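You operate a simulated robot arm through the tools that you are given. There is no shell and no other tool. Be economical: measure what you need, move in short steps, check, and stop when the job is done.

You run a simulated two-armed robot. Do the job below in one go: nothing can be reset, and whatever is moved stays where it is left.

Task
Press the test button two times.
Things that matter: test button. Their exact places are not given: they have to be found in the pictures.

Only the result counts: the job must be done as asked and must still hold three seconds after the hand-in. Knocking over, shifting, dropping, spilling or breaking anything else fails it.

Robot
Two 6-joint arms with two-finger parallel grippers on one trunk, on a base that drives. Base frame: it is fixed to the floor where the robot stands at the start and does not move with it; the origin is under the middle of the robot, x ahead of it, y to its left, z up. Units: mm, degrees, N and s.
The left shoulder is at the start at [60, 187, 1197], the right one opposite. Places, roughly: test button [500, 100, 1100]. Payload 1.57 kg a hand.
The tool frame of a hand sits at the grasp point between the pads (the TCP): z along the fingers, y along the line on which they close. The tips reach 30 mm beyond it. Largest opening 110 mm; finger width 24, thickness 12; the body of the gripper, 48 by 112 mm, starts 78 mm behind the TCP.
Orientation is told as [roll, pitch, yaw] about the base's x, y, z axes, in that order, counted from this pose: with the fingers straight down and closing along the base's y, the tool's x points along the base's -x, its y along +y and its z along -z.

Tools
- The arms move only by the tool send_rows. It takes "left_increments", "right_increments" or both (then of equal length, played together; a hand with none holds still); each is a list of rows, each a list of 3 entries, a list of its own where there are three numbers: the shift along the tool's x, y, z in mm, then the turn, a rotation vector about the tool's x, y, z in degrees, then the opening, from 0 (shut) to 1 (fully open). In form: [[[tx, ty, tz], [rx, ry, rz], hand], ...]. A call has 1 to 8 rows; each row shifts and turns the commanded pose from where the row before left it, along the tool's axes as they then stand. Rows are played at 5 a second. More than 50 mm and 8.6 degrees between two rows, or a gripper value outside its range, and nothing of the call is played. A pose out of reach is approached as far as the arm can. The call stops where the force on the tool passes 40 N (or 10 N more than at its start, if that is more) or the arm is blocked; 0.2 s more then pass. Each finger travels about 153 mm/s and halts on what it meets, pressing with about 43 N; the grip force reading is that of the motor and also rises with nothing between the fingers. The clock runs only during rows and for 0.2 s after the last one: add rows that do not move to give the fingers time. It gives the time, the measured TCP pose, the force on the tool (base axes), the opening and the grip force at its end, in the units of the frame above (readings bear some noise), with the torque about the TCP (base axes, N m) and any sound that the robot's microphone picked up, and new pictures: "pictures" is both (left out), scene, wrist or none (wrist: the cameras of the hands that moved).
- Cameras (640 x 400 px; columns grow to the right, rows downward): "scene" is now at [18.3, 11.1, 1741.6]; the picture's right is [0.15, -0.99, 0.00], its down [-0.73, -0.11, -0.68] and it looks along [0.67, 0.10, -0.73] (base axes); focal length 255 px, centre (320, 200). "left" rides on the left gripper at [70, -16, -141] in its tool frame; the picture's right is [0.23, 0.97, 0.00], its down [-0.86, 0.20, -0.48] and it looks along [-0.47, 0.11, 0.88] (tool axes); focal length 222 px, centre (320, 200). "right" rides on the right gripper at [70, 16, -141] in its tool frame; the picture's right is [-0.23, 0.97, 0.00], its down [-0.86, -0.20, -0.48] and it looks along [-0.47, -0.11, 0.88] (tool axes); focal length 222 px, centre (320, 200).
- lift_body(by): slides the trunk up (or, below 0, down) by that many mm; the arms and the scene camera ride with it, the base frame stays. It gives what a move gives, with no picture.
- steer(legs): drives the robot by 1 to 6 legs, each [ahead, left, turn to the left] in mm, mm and degrees, along the robot's own axes; the way and the turn of a leg run together, so that a leg with both is an arc; at most 1500 mm and 180 degrees a leg. The arms and the cameras ride along, it lands a little off, and it stops where it bumps. It gives what a move gives, and a new picture of the scene camera.
- aim_head(pan, tilt): turns the head with the scene camera to pan (to the left, within 86 degrees either way) and tilt (down, from -29 to 69), counted from straight ahead of the robot. It gives what a move gives, and a new picture of the scene camera.
- probe_pixels(camera, pixels): for up to 12 pixels [column, row] of the newest picture of that camera ("zoom" is the newest enlarged one), the place [x, y, z] in the base frame of the surface seen there, good to about 3 mm. The clock stands still meanwhile.
- enlarge(camera, box): a new picture of the part [left, top, right, bottom] of that camera's present view, enlarged. The clock stands still meanwhile.
- sign_off(): hands the job in; it is judged then, once.

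Keep the steps short. Do not move on a guess: measure, check each grasp and each placing, and mend mistakes. In all there are 80 turns and 260 pictures (those below and enlarged ones count). Leave the grippers open and the arms clear of the work at the hand-in unless told otherwise, and finish with a single line.

The tools are called after "Emit:" as a command line: name --argument value ..., lists and objects as JSON in quotes. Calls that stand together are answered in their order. send_rows: Moves the arms, as the interface text tells. Its arguments: {"type":"object","properties":{"left_increments":{"type":"array","items":{"type":"array"}},"right_increments":{"type":"array","items":{"type":"array"}},"pictures":{"type":"string","enum":["both","scene","wrist","none"]}},"required":[]} The other tools are called the same way: lift_body (by) slides the trunk up or down; steer (legs) drives the base; aim_head (pan, tilt) turns the head that bears the scene camera; probe_pixels (camera, pixels) gives the place of the surface under pixels of a picture; enlarge (camera, box) takes an enlarged picture of a part of a camera's view; sign_off () hands the job in.

At the start:

```text
time_s: 0.0
left_ee_pos: [375.3, 279.9, 1308.7]
left_ee_rot: [0.0, -0.1, 0.0]
left_wrist_force: [-1.2, 0.3, 0.3]
left_wrist_torque: [-0.01, 0.04, 0.01]
left_gripper_width: 109.9
left_finger_force: 0.1
right_ee_pos: [457.2, -96.6, 1232.2]
right_ee_rot: [0.0, 0.1, 0.1]
right_wrist_force: [-0.6, 0.2, -0.3]
right_wrist_torque: [0.0, -0.02, -0.01]
right_gripper_width: 109.7
right_finger_force: 0.0
trunk travel left (down, up): [-825.0, 165.0]
robot x, y, heading: [2.1, 2.6, -0.1]
head pan, tilt: [8.5, 47.3]
```

scene: 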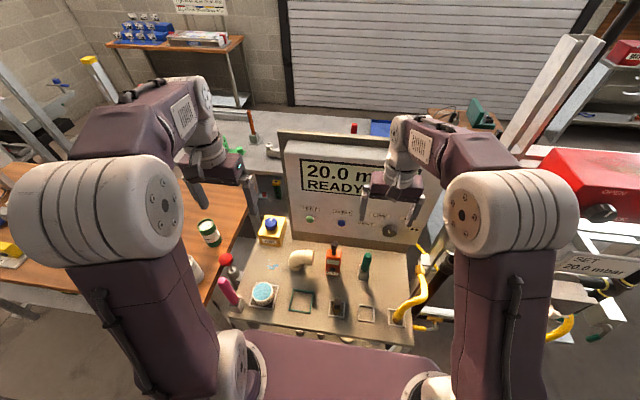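
right: 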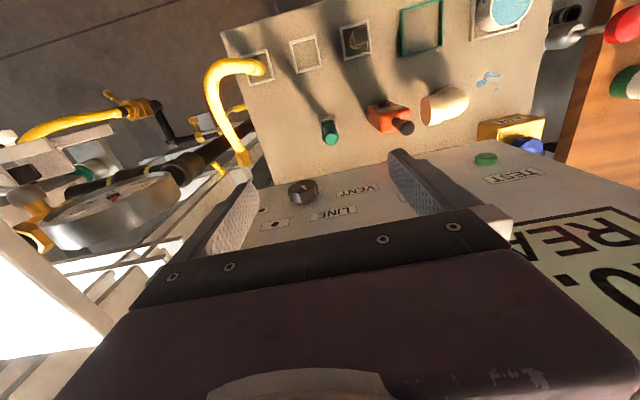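
left: 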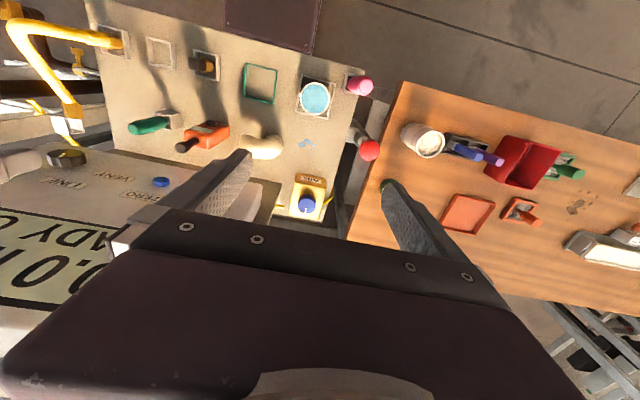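

The panel shows a green button near (310,219) labelled maybe TEST, and a blue one at (341,222). I'll enlarge to read the labels.

Emit:
enlarge --camera "scene" --box '[240, 130, 440, 260]'

Emit:
probe_pixels --camera "scene" --pixels '[[310, 220], [310, 228], [310, 210], [300, 220], [320, 226], [341, 222], [341, 230], [325, 190], [270, 223], [360, 235]]'

Emit:
enlarge --camera "right" --box '[420, 80, 640, 220]'

```text
3.08 times, centred on (340, 195) of scene
```

zoom: 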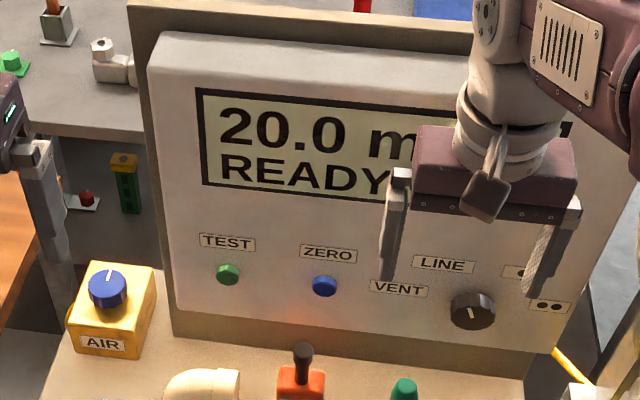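

```text
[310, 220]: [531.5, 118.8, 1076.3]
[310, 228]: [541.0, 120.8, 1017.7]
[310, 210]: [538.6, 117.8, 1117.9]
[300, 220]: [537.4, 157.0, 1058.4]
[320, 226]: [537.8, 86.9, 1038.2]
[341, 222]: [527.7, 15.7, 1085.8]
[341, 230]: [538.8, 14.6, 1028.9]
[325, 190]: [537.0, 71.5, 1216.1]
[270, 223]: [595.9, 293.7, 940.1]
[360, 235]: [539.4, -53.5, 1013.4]
```

```text
2.86 times, centred on (530, 150) of right
```

zoom: 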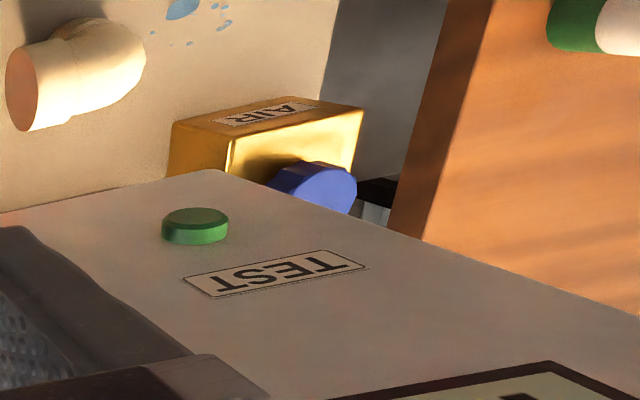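

The TEST button is the green one at (228,274) in the first zoom. It sits on a vertical panel at x≈538, and I'll press it along +x with closed left fingers. First I need its centre and face accurately, plus the things in front of it.

Emit:
enlarge --camera "scene" --box '[260, 195, 360, 260]'

Emit:
probe_pixels --camera "scene" --pixels '[[335, 248], [333, 262], [300, 255], [300, 265], [262, 295], [268, 240], [271, 218], [320, 280], [365, 255]]'

```text
6.15 times, centred on (310, 228) of scene
```

zoom: 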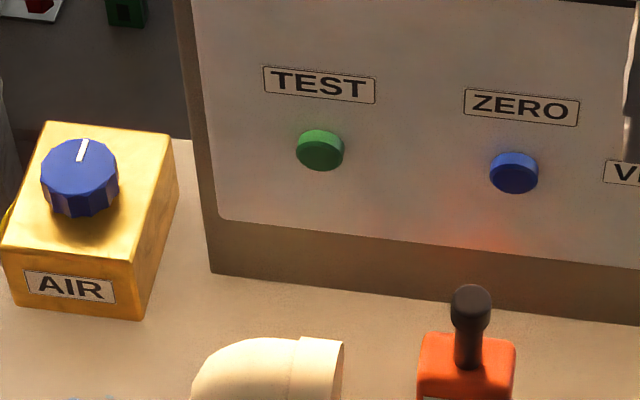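

```text
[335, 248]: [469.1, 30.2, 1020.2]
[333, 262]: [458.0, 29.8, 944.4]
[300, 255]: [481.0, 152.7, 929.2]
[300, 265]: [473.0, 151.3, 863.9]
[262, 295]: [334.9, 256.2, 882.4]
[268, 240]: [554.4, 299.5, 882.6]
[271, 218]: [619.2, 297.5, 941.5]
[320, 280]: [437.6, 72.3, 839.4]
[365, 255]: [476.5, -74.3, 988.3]
```

Emit:
probe_pixels --camera "zoom" --pixels '[[320, 153], [318, 146], [304, 152], [334, 154], [320, 164], [318, 134], [290, 150], [355, 155], [320, 185]]'

```text
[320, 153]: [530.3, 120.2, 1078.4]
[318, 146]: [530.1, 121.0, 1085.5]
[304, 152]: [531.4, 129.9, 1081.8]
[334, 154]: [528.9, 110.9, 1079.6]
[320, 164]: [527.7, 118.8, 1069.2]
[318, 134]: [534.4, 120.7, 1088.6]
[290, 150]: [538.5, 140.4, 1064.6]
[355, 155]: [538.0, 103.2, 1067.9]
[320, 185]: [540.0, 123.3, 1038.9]
```

Button: face at x≈529, centre y≈120, z≈1078. Now I shut the left hand, move it to y≈120 up high, and pitch the fingers forward by 60°.

Emit:
send_rows --left_increments '[[[0, -20, 0], [0, -7.5, 0], 0], [[0, -20, 0], [0, -7.5, 0], 0], [[0, -20, 0], [0, -7.5, 0], 0], [[0, -20, 0], [0, -7.5, 0], 0], [[0, -20, 0], [0, -7.5, 0], 0], [[0, -20, 0], [0, -7.5, 0], 0], [[0, -20, 0], [0, -7.5, 0], 0], [[0, -20, 0], [0, -7.5, 0], 0]]' --pictures "both"

```text
time_s: 1.8
left_ee_pos: [405.8, 153.1, 1297.0]
left_ee_rot: [3.2, -50.2, -0.1]
left_wrist_force: [0.3, 1.0, -0.5]
left_wrist_torque: [0.01, 0.0, -0.01]
left_gripper_width: 0.2
left_finger_force: 21.8
left hand out of reach, approached as far as the arm can: row 5, 6, 7, 8
right_ee_pos: [455.7, -96.6, 1231.6]
right_ee_rot: [0.0, -0.2, 0.0]
right_wrist_force: [-0.3, -0.2, 0.0]
right_wrist_torque: [-0.02, -0.02, 0.0]
right_gripper_width: 110.2
right_finger_force: 0.1
trunk travel left (down, up): [-825.0, 165.0]
robot x, y, heading: [0.8, 1.2, 0.2]
head pan, tilt: [8.5, 47.3]
```

scene: 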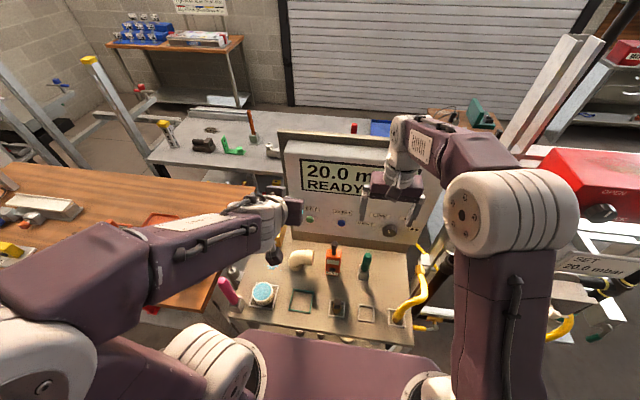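
left: 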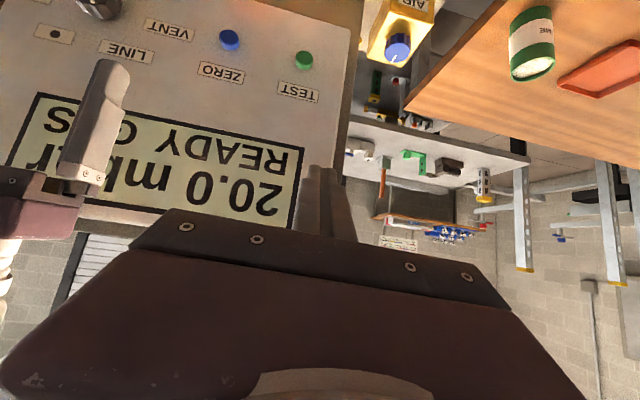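

The panel is clear and the rotation stopped just short at the reach limit up high. Now I move down and forward to about x 435, z 1089, still well short of the panel.

Emit:
send_rows --left_increments '[[[20, 0, 20], [0, 0, 0], 0], [[20, 0, 20], [0, 0, 0], 0], [[20, 0, 20], [0, 0, 0], 0], [[20, 0, 20], [0, 0, 0], 0], [[20, 0, 20], [0, 0, 0], 0], [[20, 0, 20], [0, 0, 0], 0], [[0, 0, 0], [0, 0, 0], 0]]' --pictures "both"

```text
time_s: 3.4
left_ee_pos: [460.1, 148.7, 1149.0]
left_ee_rot: [3.4, -50.2, -0.2]
left_wrist_force: [0.5, 0.1, 0.4]
left_wrist_torque: [0.0, 0.01, 0.01]
left_gripper_width: 0.0
left_finger_force: 21.3
left hand out of reach, approached as far as the arm can: row 1, 2, 3, 4, 5
right_ee_pos: [456.0, -97.4, 1233.6]
right_ee_rot: [0.0, 0.0, 0.0]
right_wrist_force: [-0.3, 1.4, -0.3]
right_wrist_torque: [0.02, 0.0, 0.01]
right_gripper_width: 110.1
right_finger_force: 0.1
trunk travel left (down, up): [-825.0, 165.0]
robot x, y, heading: [-0.5, -0.4, -0.2]
head pan, tilt: [8.5, 47.3]
```

scene: 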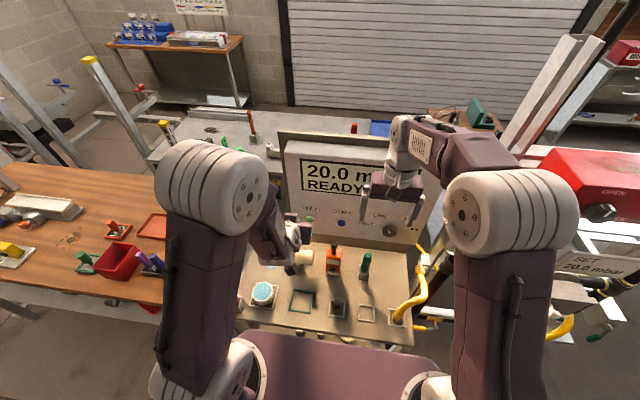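
left: 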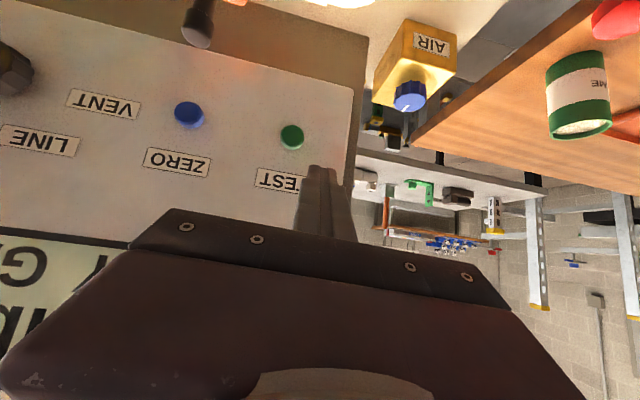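

The hand is at [460,149,1149], with the foremost fingertip corner at about TCP+(31,·,−10). Next I go to the pre-press pose around [470,120,1087].

Emit:
send_rows --left_increments '[[[10.3, -7.2, 11.9], [0, 0, 0], 0], [[10.3, -7.2, 11.9], [0, 0, 0], 0], [[10.3, -7.2, 11.9], [0, 0, 0], 0], [[10.3, -7.2, 11.9], [0, 0, 0], 0], [[0, 0, 0], [0, 0, 0], 0]]' --pictures "both"

```text
time_s: 4.6
left_ee_pos: [487.5, 111.8, 1107.6]
left_ee_rot: [3.9, -50.1, -0.5]
left_wrist_force: [0.1, -0.1, -0.4]
left_wrist_torque: [-0.04, 0.02, -0.01]
left_gripper_width: 0.0
left_finger_force: 21.3
left hand out of reach, approached as far as the arm can: row 1, 2, 3, 4
right_ee_pos: [456.0, -96.9, 1231.8]
right_ee_rot: [0.0, 0.0, 0.1]
right_wrist_force: [0.1, -0.2, -0.3]
right_wrist_torque: [0.03, -0.03, -0.01]
right_gripper_width: 110.0
right_finger_force: 0.1
trunk travel left (down, up): [-825.0, 165.0]
robot x, y, heading: [0.4, -2.8, 0.3]
head pan, tilt: [8.5, 47.3]
```

scene: 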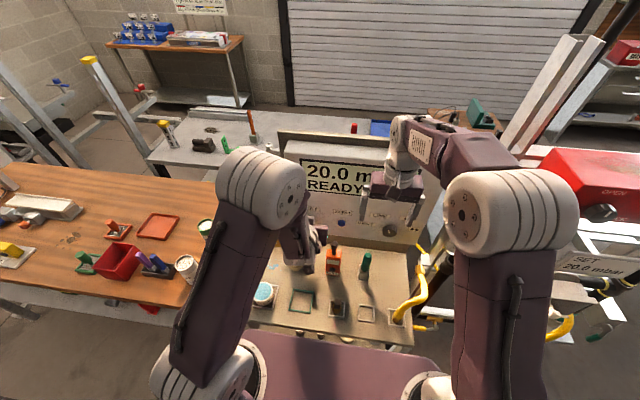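
left: 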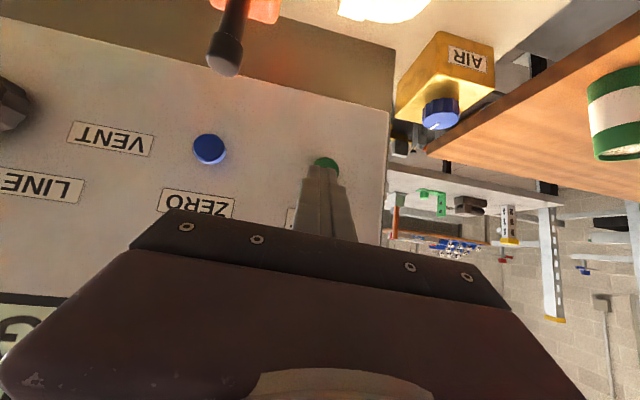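

The arm is cramped, at its inner reach limit. I'll back the robot 90 mm, which also carries both hands away from the panel.

Emit:
steer --legs '[[-90, 0, 0]]'

```text
time_s: 5.7
left_ee_pos: [402.9, 113.0, 1107.6]
left_ee_rot: [3.9, -50.0, -0.5]
left_wrist_force: [-0.4, 0.6, 0.6]
left_wrist_torque: [0.01, 0.01, 0.01]
left_gripper_width: 0.1
left_finger_force: 21.5
right_ee_pos: [371.2, -95.3, 1230.6]
right_ee_rot: [0.0, 0.2, 0.0]
right_wrist_force: [0.2, 0.6, -0.3]
right_wrist_torque: [0.03, 0.05, 0.02]
right_gripper_width: 109.9
right_finger_force: 0.0
trunk travel left (down, up): [-825.0, 165.0]
robot x, y, heading: [-88.9, 0.8, -0.1]
head pan, tilt: [8.5, 47.3]
```

scene: 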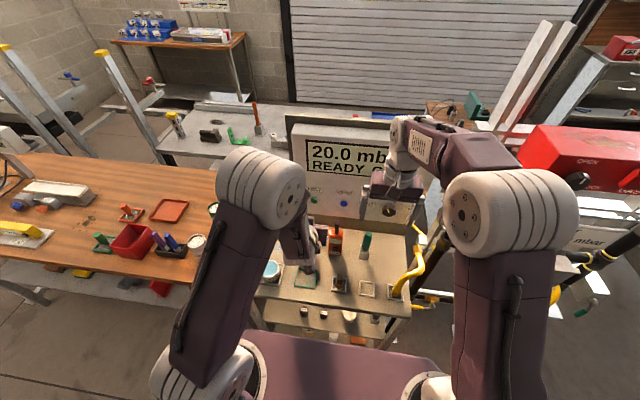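

Now I move ahead to the pre-press pose near [465,120,1087].

Emit:
send_rows --left_increments '[[[-6.1, 1.8, 15.1], [0, 0, 0], 0], [[-6.1, 1.8, 15.1], [0, 0, 0], 0], [[-6.1, 1.8, 15.1], [0, 0, 0], 0], [[-6.1, 1.8, 15.1], [0, 0, 0], 0], [[0, 0, 0], [0, 0, 0], 0]]' --pictures "both"

```text
time_s: 6.9
left_ee_pos: [462.5, 125.0, 1088.9]
left_ee_rot: [3.9, -50.0, -0.5]
left_wrist_force: [-0.5, 0.5, 0.7]
left_wrist_torque: [0.03, -0.03, -0.01]
left_gripper_width: 0.0
left_finger_force: 21.7
right_ee_pos: [367.6, -97.0, 1231.1]
right_ee_rot: [0.1, 0.1, 0.1]
right_wrist_force: [0.0, -0.2, -0.3]
right_wrist_torque: [0.0, -0.06, 0.01]
right_gripper_width: 109.6
right_finger_force: 0.0
trunk travel left (down, up): [-825.0, 165.0]
robot x, y, heading: [-92.0, -1.7, 0.0]
head pan, tilt: [8.5, 47.3]
```

scene: 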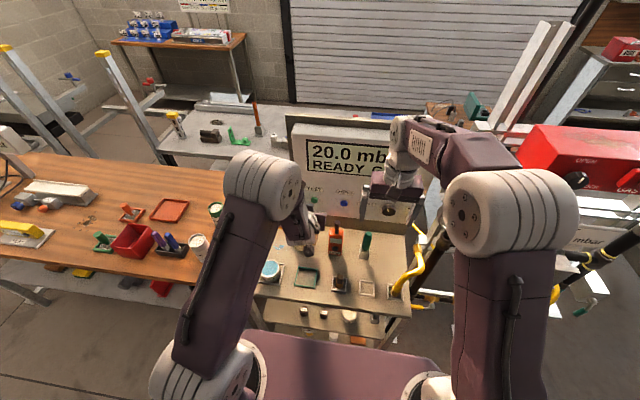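
left: 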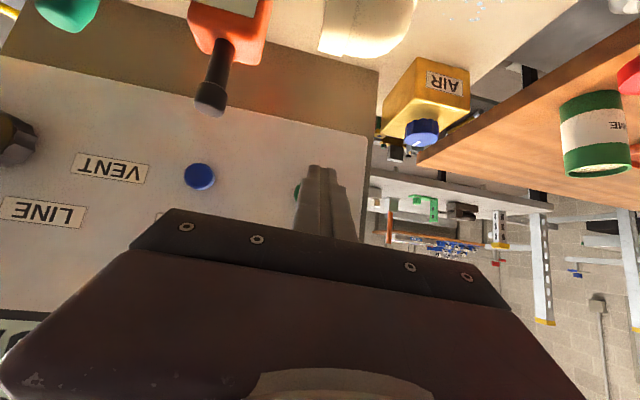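

Reach is fine now. I'll square up the hand (undo the 3.9° roll, pitch a further 10°) and move y back to 120, then check with pictures.

Emit:
send_rows --left_increments '[[[0, -2, 0], [2.5, 0, -3], 0], [[0, -2, 0], [0, -5, 0], 0], [[0, 0, 0], [0, -5, 0], 0], [[0, 0, 0], [0, 0, 0], 0]]' --pictures "both"

Emit:
enlarge --camera "scene" --box '[260, 160, 380, 260]'

Emit:
enlarge --camera "left" --box '[230, 120, 420, 240]'

```text
time_s: 7.9
left_ee_pos: [489.5, 90.2, 1118.2]
left_ee_rot: [-1.0, -59.8, 3.8]
left_wrist_force: [0.2, -0.5, 0.0]
left_wrist_torque: [0.01, 0.02, 0.0]
left_gripper_width: 0.0
left_finger_force: 21.3
left hand out of reach, approached as far as the arm can: row 1, 2, 3
right_ee_pos: [367.6, -96.9, 1231.8]
right_ee_rot: [0.0, 0.1, 0.0]
right_wrist_force: [0.5, -0.3, -0.5]
right_wrist_torque: [-0.03, 0.03, 0.03]
right_gripper_width: 109.8
right_finger_force: 0.1
trunk travel left (down, up): [-825.0, 165.0]
robot x, y, heading: [-92.2, -0.0, -0.3]
head pan, tilt: [8.5, 47.3]
```

scene: 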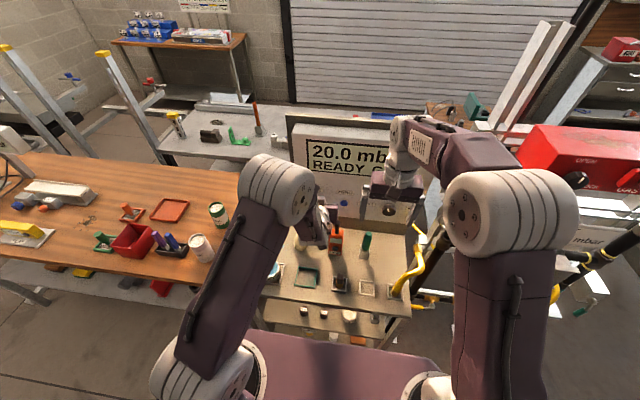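
left: 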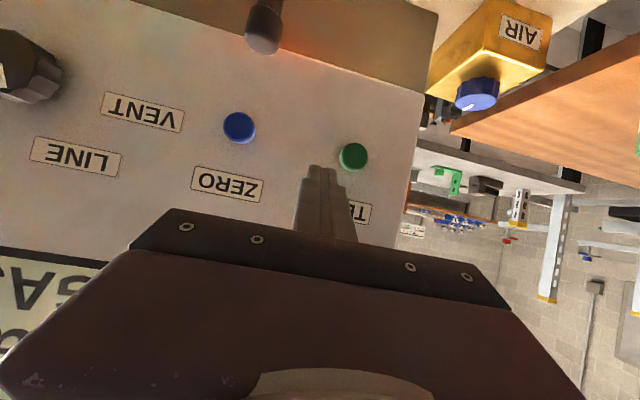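

```text
4.00 times, centred on (320, 210) of scene
```

zoom: 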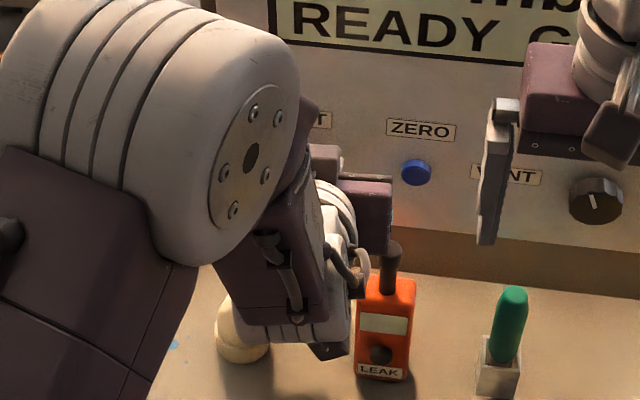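

```text
3.33 times, centred on (325, 180) of left
```

zoom: 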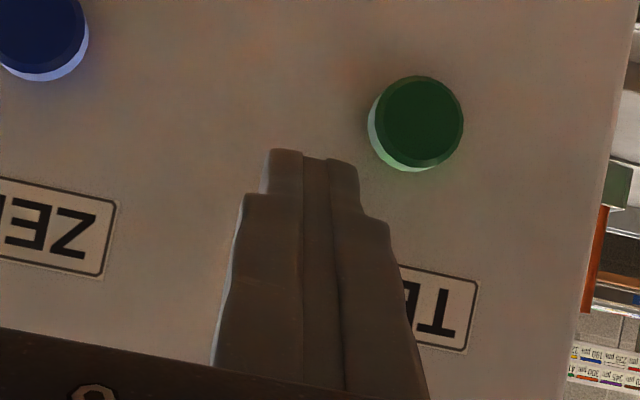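

The turn pushed the arm onto its limit and shifted it. I back up another 110 mm for comfortable room.

Emit:
steer --legs '[[-110, 0, 0]]'

```text
time_s: 9.1
left_ee_pos: [384.3, 89.9, 1116.9]
left_ee_rot: [-0.9, -59.6, 3.7]
left_wrist_force: [-0.1, -0.2, 0.5]
left_wrist_torque: [0.01, -0.01, 0.0]
left_gripper_width: 0.1
left_finger_force: 21.6
right_ee_pos: [263.5, -96.7, 1230.2]
right_ee_rot: [0.0, 0.1, 0.0]
right_wrist_force: [-0.5, -0.2, -0.1]
right_wrist_torque: [0.01, 0.01, -0.01]
right_gripper_width: 109.8
right_finger_force: 0.0
trunk travel left (down, up): [-825.0, 165.0]
robot x, y, heading: [-194.2, 2.0, 0.2]
head pan, tilt: [8.5, 47.3]
```

scene: 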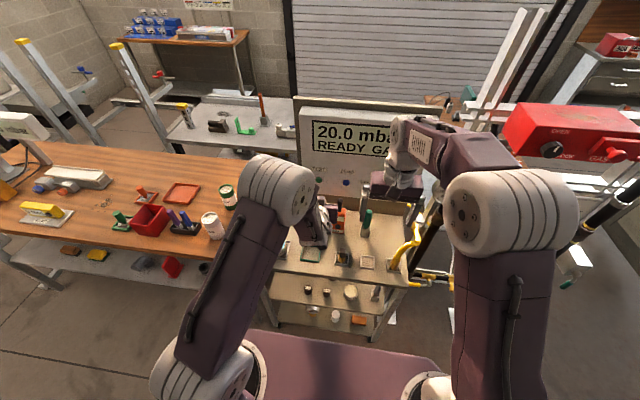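

Now the hand has room. I approach to about [465,120,1082] (tip x≈497).

Emit:
send_rows --left_increments '[[[-2, 5, 17.5], [0, 0, 0], 0], [[-2, 5, 17.5], [0, 0, 0], 0], [[-2, 5, 17.5], [0, 0, 0], 0], [[-2, 5, 17.5], [0, 0, 0], 0], [[-2, 5, 17.5], [0, 0, 0], 0], [[0, 0, 0], [0, 0, 0], 0]]' --pictures "both"

Emit:
enlarge --camera "left" --box '[230, 120, 420, 240]'

```text
time_s: 10.5
left_ee_pos: [462.8, 118.9, 1083.3]
left_ee_rot: [-0.9, -59.8, 3.6]
left_wrist_force: [-1.1, -0.6, 0.4]
left_wrist_torque: [-0.02, -0.01, -0.03]
left_gripper_width: 0.2
left_finger_force: 21.4
right_ee_pos: [258.8, -96.6, 1232.2]
right_ee_rot: [-0.1, 0.1, 0.0]
right_wrist_force: [-0.2, 0.2, 0.3]
right_wrist_torque: [0.02, -0.01, -0.03]
right_gripper_width: 110.1
right_finger_force: 0.0
trunk travel left (down, up): [-825.0, 165.0]
robot x, y, heading: [-198.5, 1.5, 0.1]
head pan, tilt: [8.5, 47.3]
```

scene: 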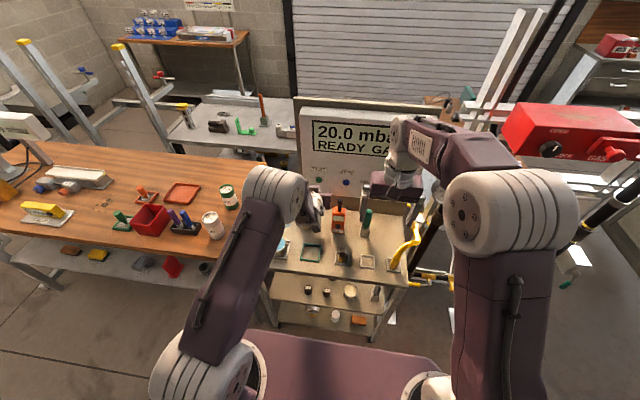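
left: 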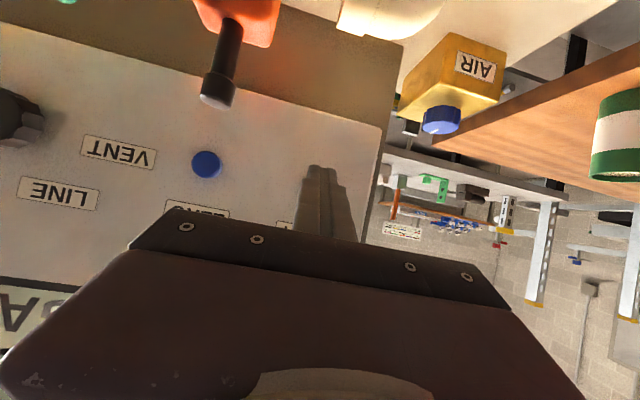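

```text
3.33 times, centred on (325, 180) of left
```

zoom: 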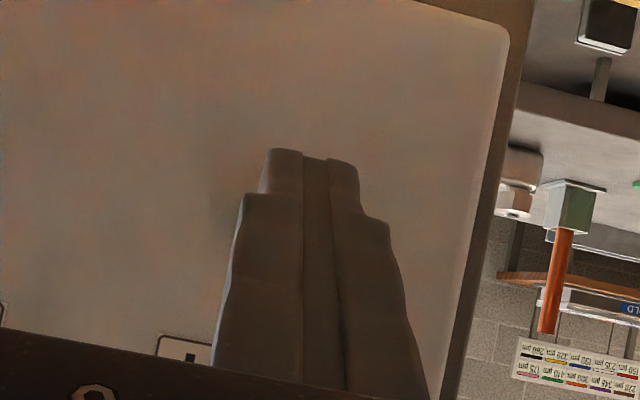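

The button is hidden behind the fingertip as expected. I'll confirm the tip position with a probe.

Emit:
probe_pixels --camera "zoom" --pixels '[[285, 158], [315, 165], [342, 168], [315, 130]]'

Emit:
enlarge --camera "scene" --box '[280, 150, 370, 230]'

```text
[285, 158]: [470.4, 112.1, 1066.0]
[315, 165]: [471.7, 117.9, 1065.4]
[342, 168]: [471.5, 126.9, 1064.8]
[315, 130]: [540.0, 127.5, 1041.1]
```

```text
5.00 times, centred on (325, 190) of scene
```

zoom: 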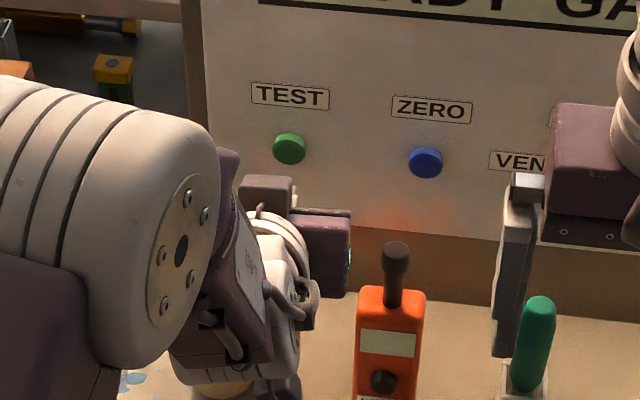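

The tip is centred at y≈119 and lined up with the button. I advance 28 mm along +x to just short of contact.

Emit:
send_rows --left_increments '[[[-3.5, -0.4, 6.1], [0, 0, 0], 0], [[-3.5, -0.4, 6.1], [0, 0, 0], 0], [[-3.5, -0.4, 6.1], [0, 0, 0], 0], [[-3.5, -0.4, 6.1], [0, 0, 0], 0], [[0, 0, 0], [0, 0, 0], 0]]' --pictures "none"

Emit:
enlarge --camera "scene" --box '[280, 150, 370, 230]'

```text
time_s: 11.7
left_ee_pos: [489.8, 120.2, 1082.4]
left_ee_rot: [-0.9, -59.8, 3.7]
left_wrist_force: [0.0, 0.1, -0.2]
left_wrist_torque: [0.03, -0.03, 0.0]
left_gripper_width: 0.0
left_finger_force: 20.5
right_ee_pos: [261.5, -96.7, 1232.0]
right_ee_rot: [0.0, -0.1, 0.0]
right_wrist_force: [-0.3, 1.0, 0.7]
right_wrist_torque: [0.0, 0.01, -0.03]
right_gripper_width: 110.1
right_finger_force: 0.0
trunk travel left (down, up): [-825.0, 165.0]
robot x, y, heading: [-196.1, -0.3, 0.0]
head pan, tilt: [8.5, 47.3]
```

```text
5.00 times, centred on (325, 190) of scene
```

zoom: 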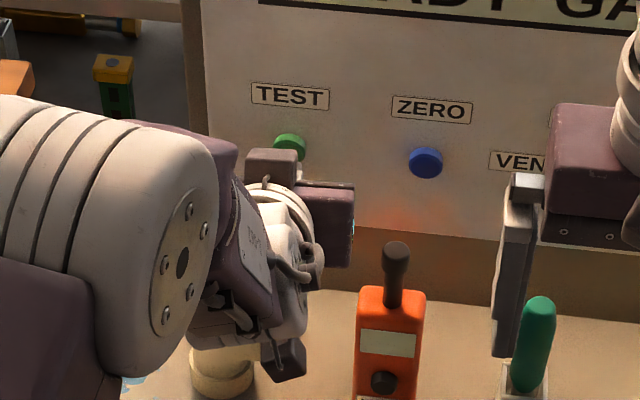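

No contact yet. I advance in 2 mm rows, watching force and sound.

Emit:
send_rows --left_increments '[[[-1, -0.1, 1.73], [0, 0, 0], 0], [[-1, -0.1, 1.73], [0, 0, 0], 0], [[-1, -0.1, 1.73], [0, 0, 0], 0], [[-1, -0.1, 1.73], [0, 0, 0], 0]]' --pictures "wrist"

```text
time_s: 12.7
left_ee_pos: [498.6, 118.7, 1081.7]
left_ee_rot: [-1.0, -59.7, 3.7]
left_wrist_force: [-0.2, -0.5, 0.0]
left_wrist_torque: [-0.05, 0.0, 0.0]
left_gripper_width: 0.1
left_finger_force: 21.2
right_ee_pos: [260.8, -96.4, 1231.5]
right_ee_rot: [0.2, 0.0, -0.1]
right_wrist_force: [-0.4, 0.0, -0.2]
right_wrist_torque: [-0.01, 0.02, -0.01]
right_gripper_width: 110.0
right_finger_force: 0.1
trunk travel left (down, up): [-825.0, 165.0]
robot x, y, heading: [-197.9, -1.1, 0.0]
head pan, tilt: [8.5, 47.3]
```

left: 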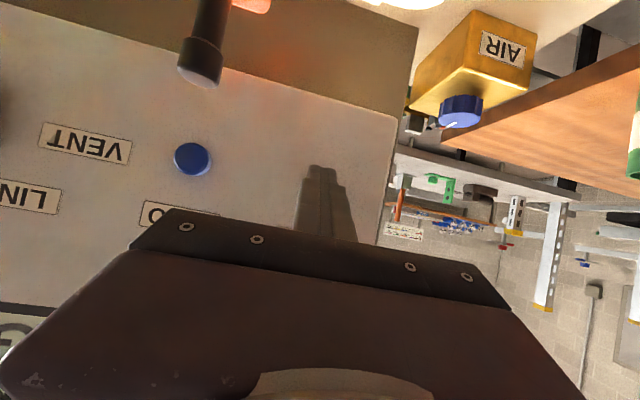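

Still free. I continue with four more 2 mm rows.

Emit:
send_rows --left_increments '[[[-1, -0.1, 1.73], [0, 0, 0], 0], [[-1, -0.1, 1.73], [0, 0, 0], 0], [[-1, -0.1, 1.73], [0, 0, 0], 0]]' --pictures "none"

```text
time_s: 13.5
left_ee_pos: [502.8, 118.5, 1082.7]
left_ee_rot: [-0.9, -59.6, 3.7]
left_wrist_force: [-7.5, -1.5, -1.7]
left_wrist_torque: [0.01, 0.12, -0.09]
left_gripper_width: 0.0
left_finger_force: 21.2
right_ee_pos: [259.8, -96.9, 1232.3]
right_ee_rot: [0.0, 0.0, 0.1]
right_wrist_force: [0.3, 0.3, 0.1]
right_wrist_torque: [0.0, 0.01, -0.01]
right_gripper_width: 110.0
right_finger_force: 0.1
trunk travel left (down, up): [-825.0, 165.0]
robot x, y, heading: [-194.9, 3.9, 0.1]
head pan, tilt: [8.5, 47.3]
heard: click
```

Contact at −7.5 N and a click: first press. I check the display before releasing.

Emit:
enlarge --camera "scene" --box '[280, 100, 410, 200]'

```text
4.00 times, centred on (345, 150) of scene
```

zoom: 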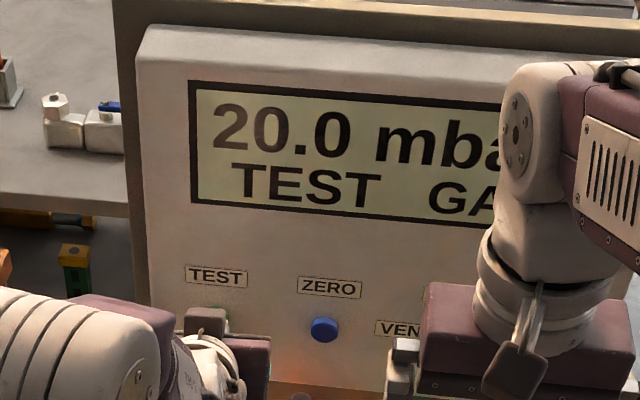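

The display changed from READY to TEST, so the first press registered. I back off 14 mm to release fully.

Emit:
send_rows --left_increments '[[[2.3, 0.2, -4], [0, 0, 0], 0], [[2.3, 0.2, -4], [0, 0, 0], 0], [[2.3, 0.2, -4], [0, 0, 0], 0], [[0, 0, 0], [0, 0, 0], 0], [[0, 0, 0], [0, 0, 0], 0]]' --pictures "none"

Emit:
enlarge --camera "scene" --box '[280, 100, 410, 200]'

```text
time_s: 14.7
left_ee_pos: [491.5, 117.2, 1082.6]
left_ee_rot: [-0.9, -59.6, 3.7]
left_wrist_force: [0.1, 0.0, 0.1]
left_wrist_torque: [0.01, -0.02, -0.04]
left_gripper_width: 0.0
left_finger_force: 21.4
right_ee_pos: [261.5, -96.5, 1232.3]
right_ee_rot: [0.0, 0.0, 0.0]
right_wrist_force: [-0.1, 0.1, 0.3]
right_wrist_torque: [-0.01, 0.0, 0.02]
right_gripper_width: 110.0
right_finger_force: 0.0
trunk travel left (down, up): [-825.0, 165.0]
robot x, y, heading: [-198.3, -0.5, -0.1]
head pan, tilt: [8.5, 47.3]
```

```text
4.00 times, centred on (345, 150) of scene
```

zoom: 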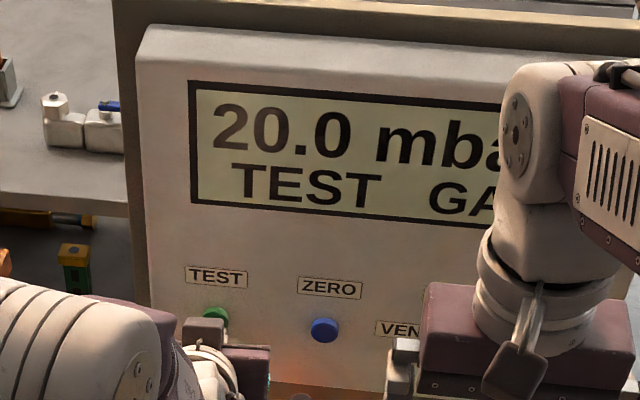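

Released with zero force. Now the second press: 14 mm forward in small rows.

Emit:
send_rows --left_increments '[[[-2, 0, 3.46], [0, 0, 0], 0], [[-1, 0, 1.73], [0, 0, 0], 0], [[-1, 0, 1.73], [0, 0, 0], 0], [[-1, 0, 1.73], [0, 0, 0], 0], [[-1, 0, 1.73], [0, 0, 0], 0], [[-0.9, 0, 1.6], [0, 0, 0], 0]]' --pictures "none"

Emit:
enlarge --camera "scene" --box '[280, 100, 410, 200]'

```text
time_s: 16.1
left_ee_pos: [503.1, 118.3, 1082.1]
left_ee_rot: [-0.9, -59.8, 3.9]
left_wrist_force: [-6.0, 0.9, -0.5]
left_wrist_torque: [0.03, 0.04, 0.05]
left_gripper_width: 0.0
left_finger_force: 21.1
right_ee_pos: [259.6, -96.7, 1232.8]
right_ee_rot: [0.0, 0.0, 0.0]
right_wrist_force: [-0.3, -0.3, -0.2]
right_wrist_torque: [0.02, -0.02, 0.01]
right_gripper_width: 110.1
right_finger_force: 0.1
trunk travel left (down, up): [-825.0, 165.0]
robot x, y, heading: [-197.3, -0.4, 0.1]
head pan, tilt: [8.5, 47.3]
heard: click
```

```text
4.00 times, centred on (345, 150) of scene
```

zoom: 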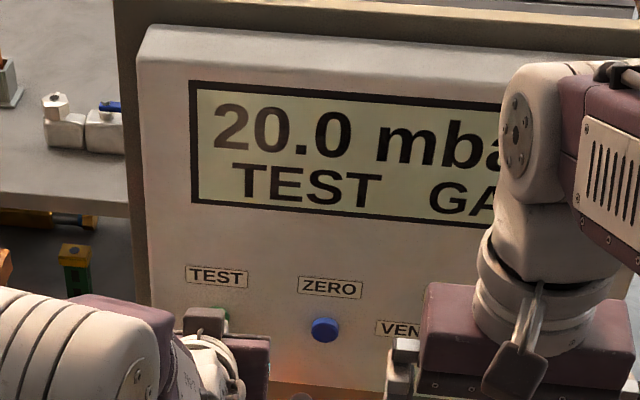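

A second click at −6 N: second press done. I retreat straight back about 90 mm.

Emit:
send_rows --left_increments '[[[5, 0, -8.66], [0, 0, 0], 0], [[10, 0, -17.3], [0, 0, 0], 0], [[10, 0, -17.3], [0, 0, 0], 0], [[10, 0, -17.3], [0, 0, 0], 0], [[10, 0, -17.3], [0, 0, 0], 0], [[0, 0, 0], [0, 0, 0], 0]]' --pictures "scene"

```text
time_s: 17.5
left_ee_pos: [418.3, 111.0, 1086.2]
left_ee_rot: [0.2, -59.5, 3.0]
left_wrist_force: [0.4, -0.6, -0.3]
left_wrist_torque: [0.04, -0.07, 0.02]
left_gripper_width: 0.0
left_finger_force: 21.6
left hand out of reach, approached as far as the arm can: row 5
right_ee_pos: [260.2, -96.5, 1231.4]
right_ee_rot: [0.1, 0.0, 0.0]
right_wrist_force: [0.1, -0.5, 0.4]
right_wrist_torque: [0.01, -0.02, 0.0]
right_gripper_width: 110.0
right_finger_force: 0.2
trunk travel left (down, up): [-825.0, 165.0]
robot x, y, heading: [-196.0, 1.2, 0.1]
head pan, tilt: [8.5, 47.3]
```

scene: 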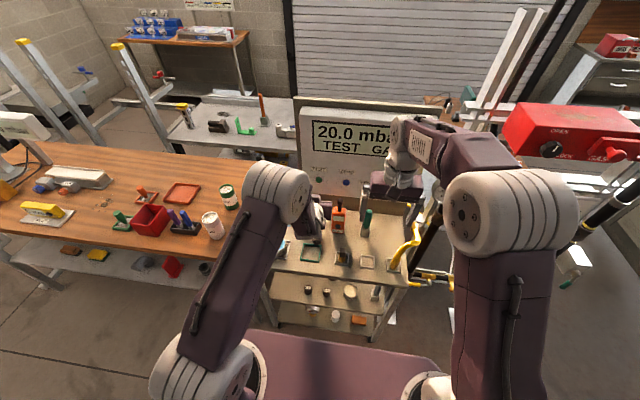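

Clear of the panel, and nothing is near the fingers. I open the gripper and let it settle.

Emit:
send_rows --left_increments '[[[0, 0, 0], [0, 0, 0], 1], [[0, 0, 0], [0, 0, 0], 1], [[0, 0, 0], [0, 0, 0], 1]]' --pictures "scene"

Emit:
enlarge --camera "scene" --box '[270, 100, 430, 270]'

```text
time_s: 18.3
left_ee_pos: [418.3, 111.2, 1086.1]
left_ee_rot: [0.1, -59.4, 3.0]
left_wrist_force: [0.0, 0.8, 0.2]
left_wrist_torque: [0.01, -0.01, 0.0]
left_gripper_width: 110.0
left_finger_force: 0.1
right_ee_pos: [261.2, -96.9, 1231.2]
right_ee_rot: [-0.1, -0.1, 0.0]
right_wrist_force: [0.8, -0.4, 0.0]
right_wrist_torque: [-0.01, -0.04, -0.02]
right_gripper_width: 110.4
right_finger_force: 0.1
trunk travel left (down, up): [-825.0, 165.0]
robot x, y, heading: [-195.1, -1.5, -0.0]
head pan, tilt: [8.5, 47.3]
```

scene: 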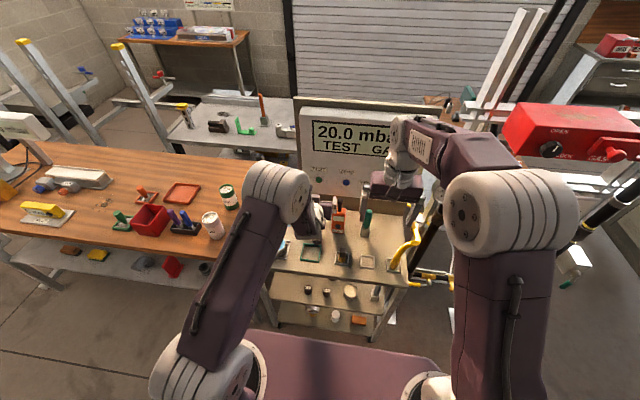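

```text
2.35 times, centred on (350, 185) of scene
```

zoom: 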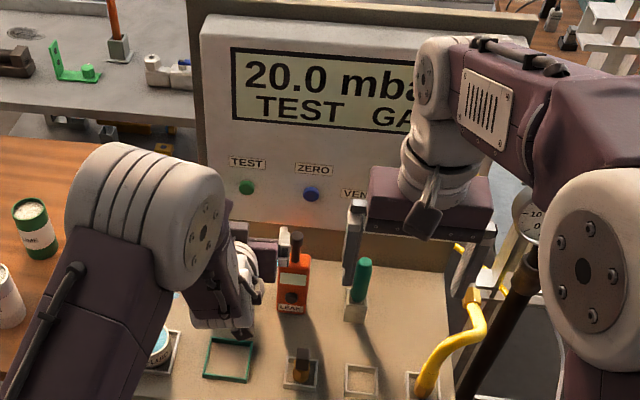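

Two clicks, the button is released, nothing is disturbed, and both grippers are open and clear. I'm handing in.

Emit:
sign_off

```text
The job is handed in.
```

I pressed the test button twice: each press gave a click, the button was fully released after each, the display now reads TEST, and nothing else was touched.
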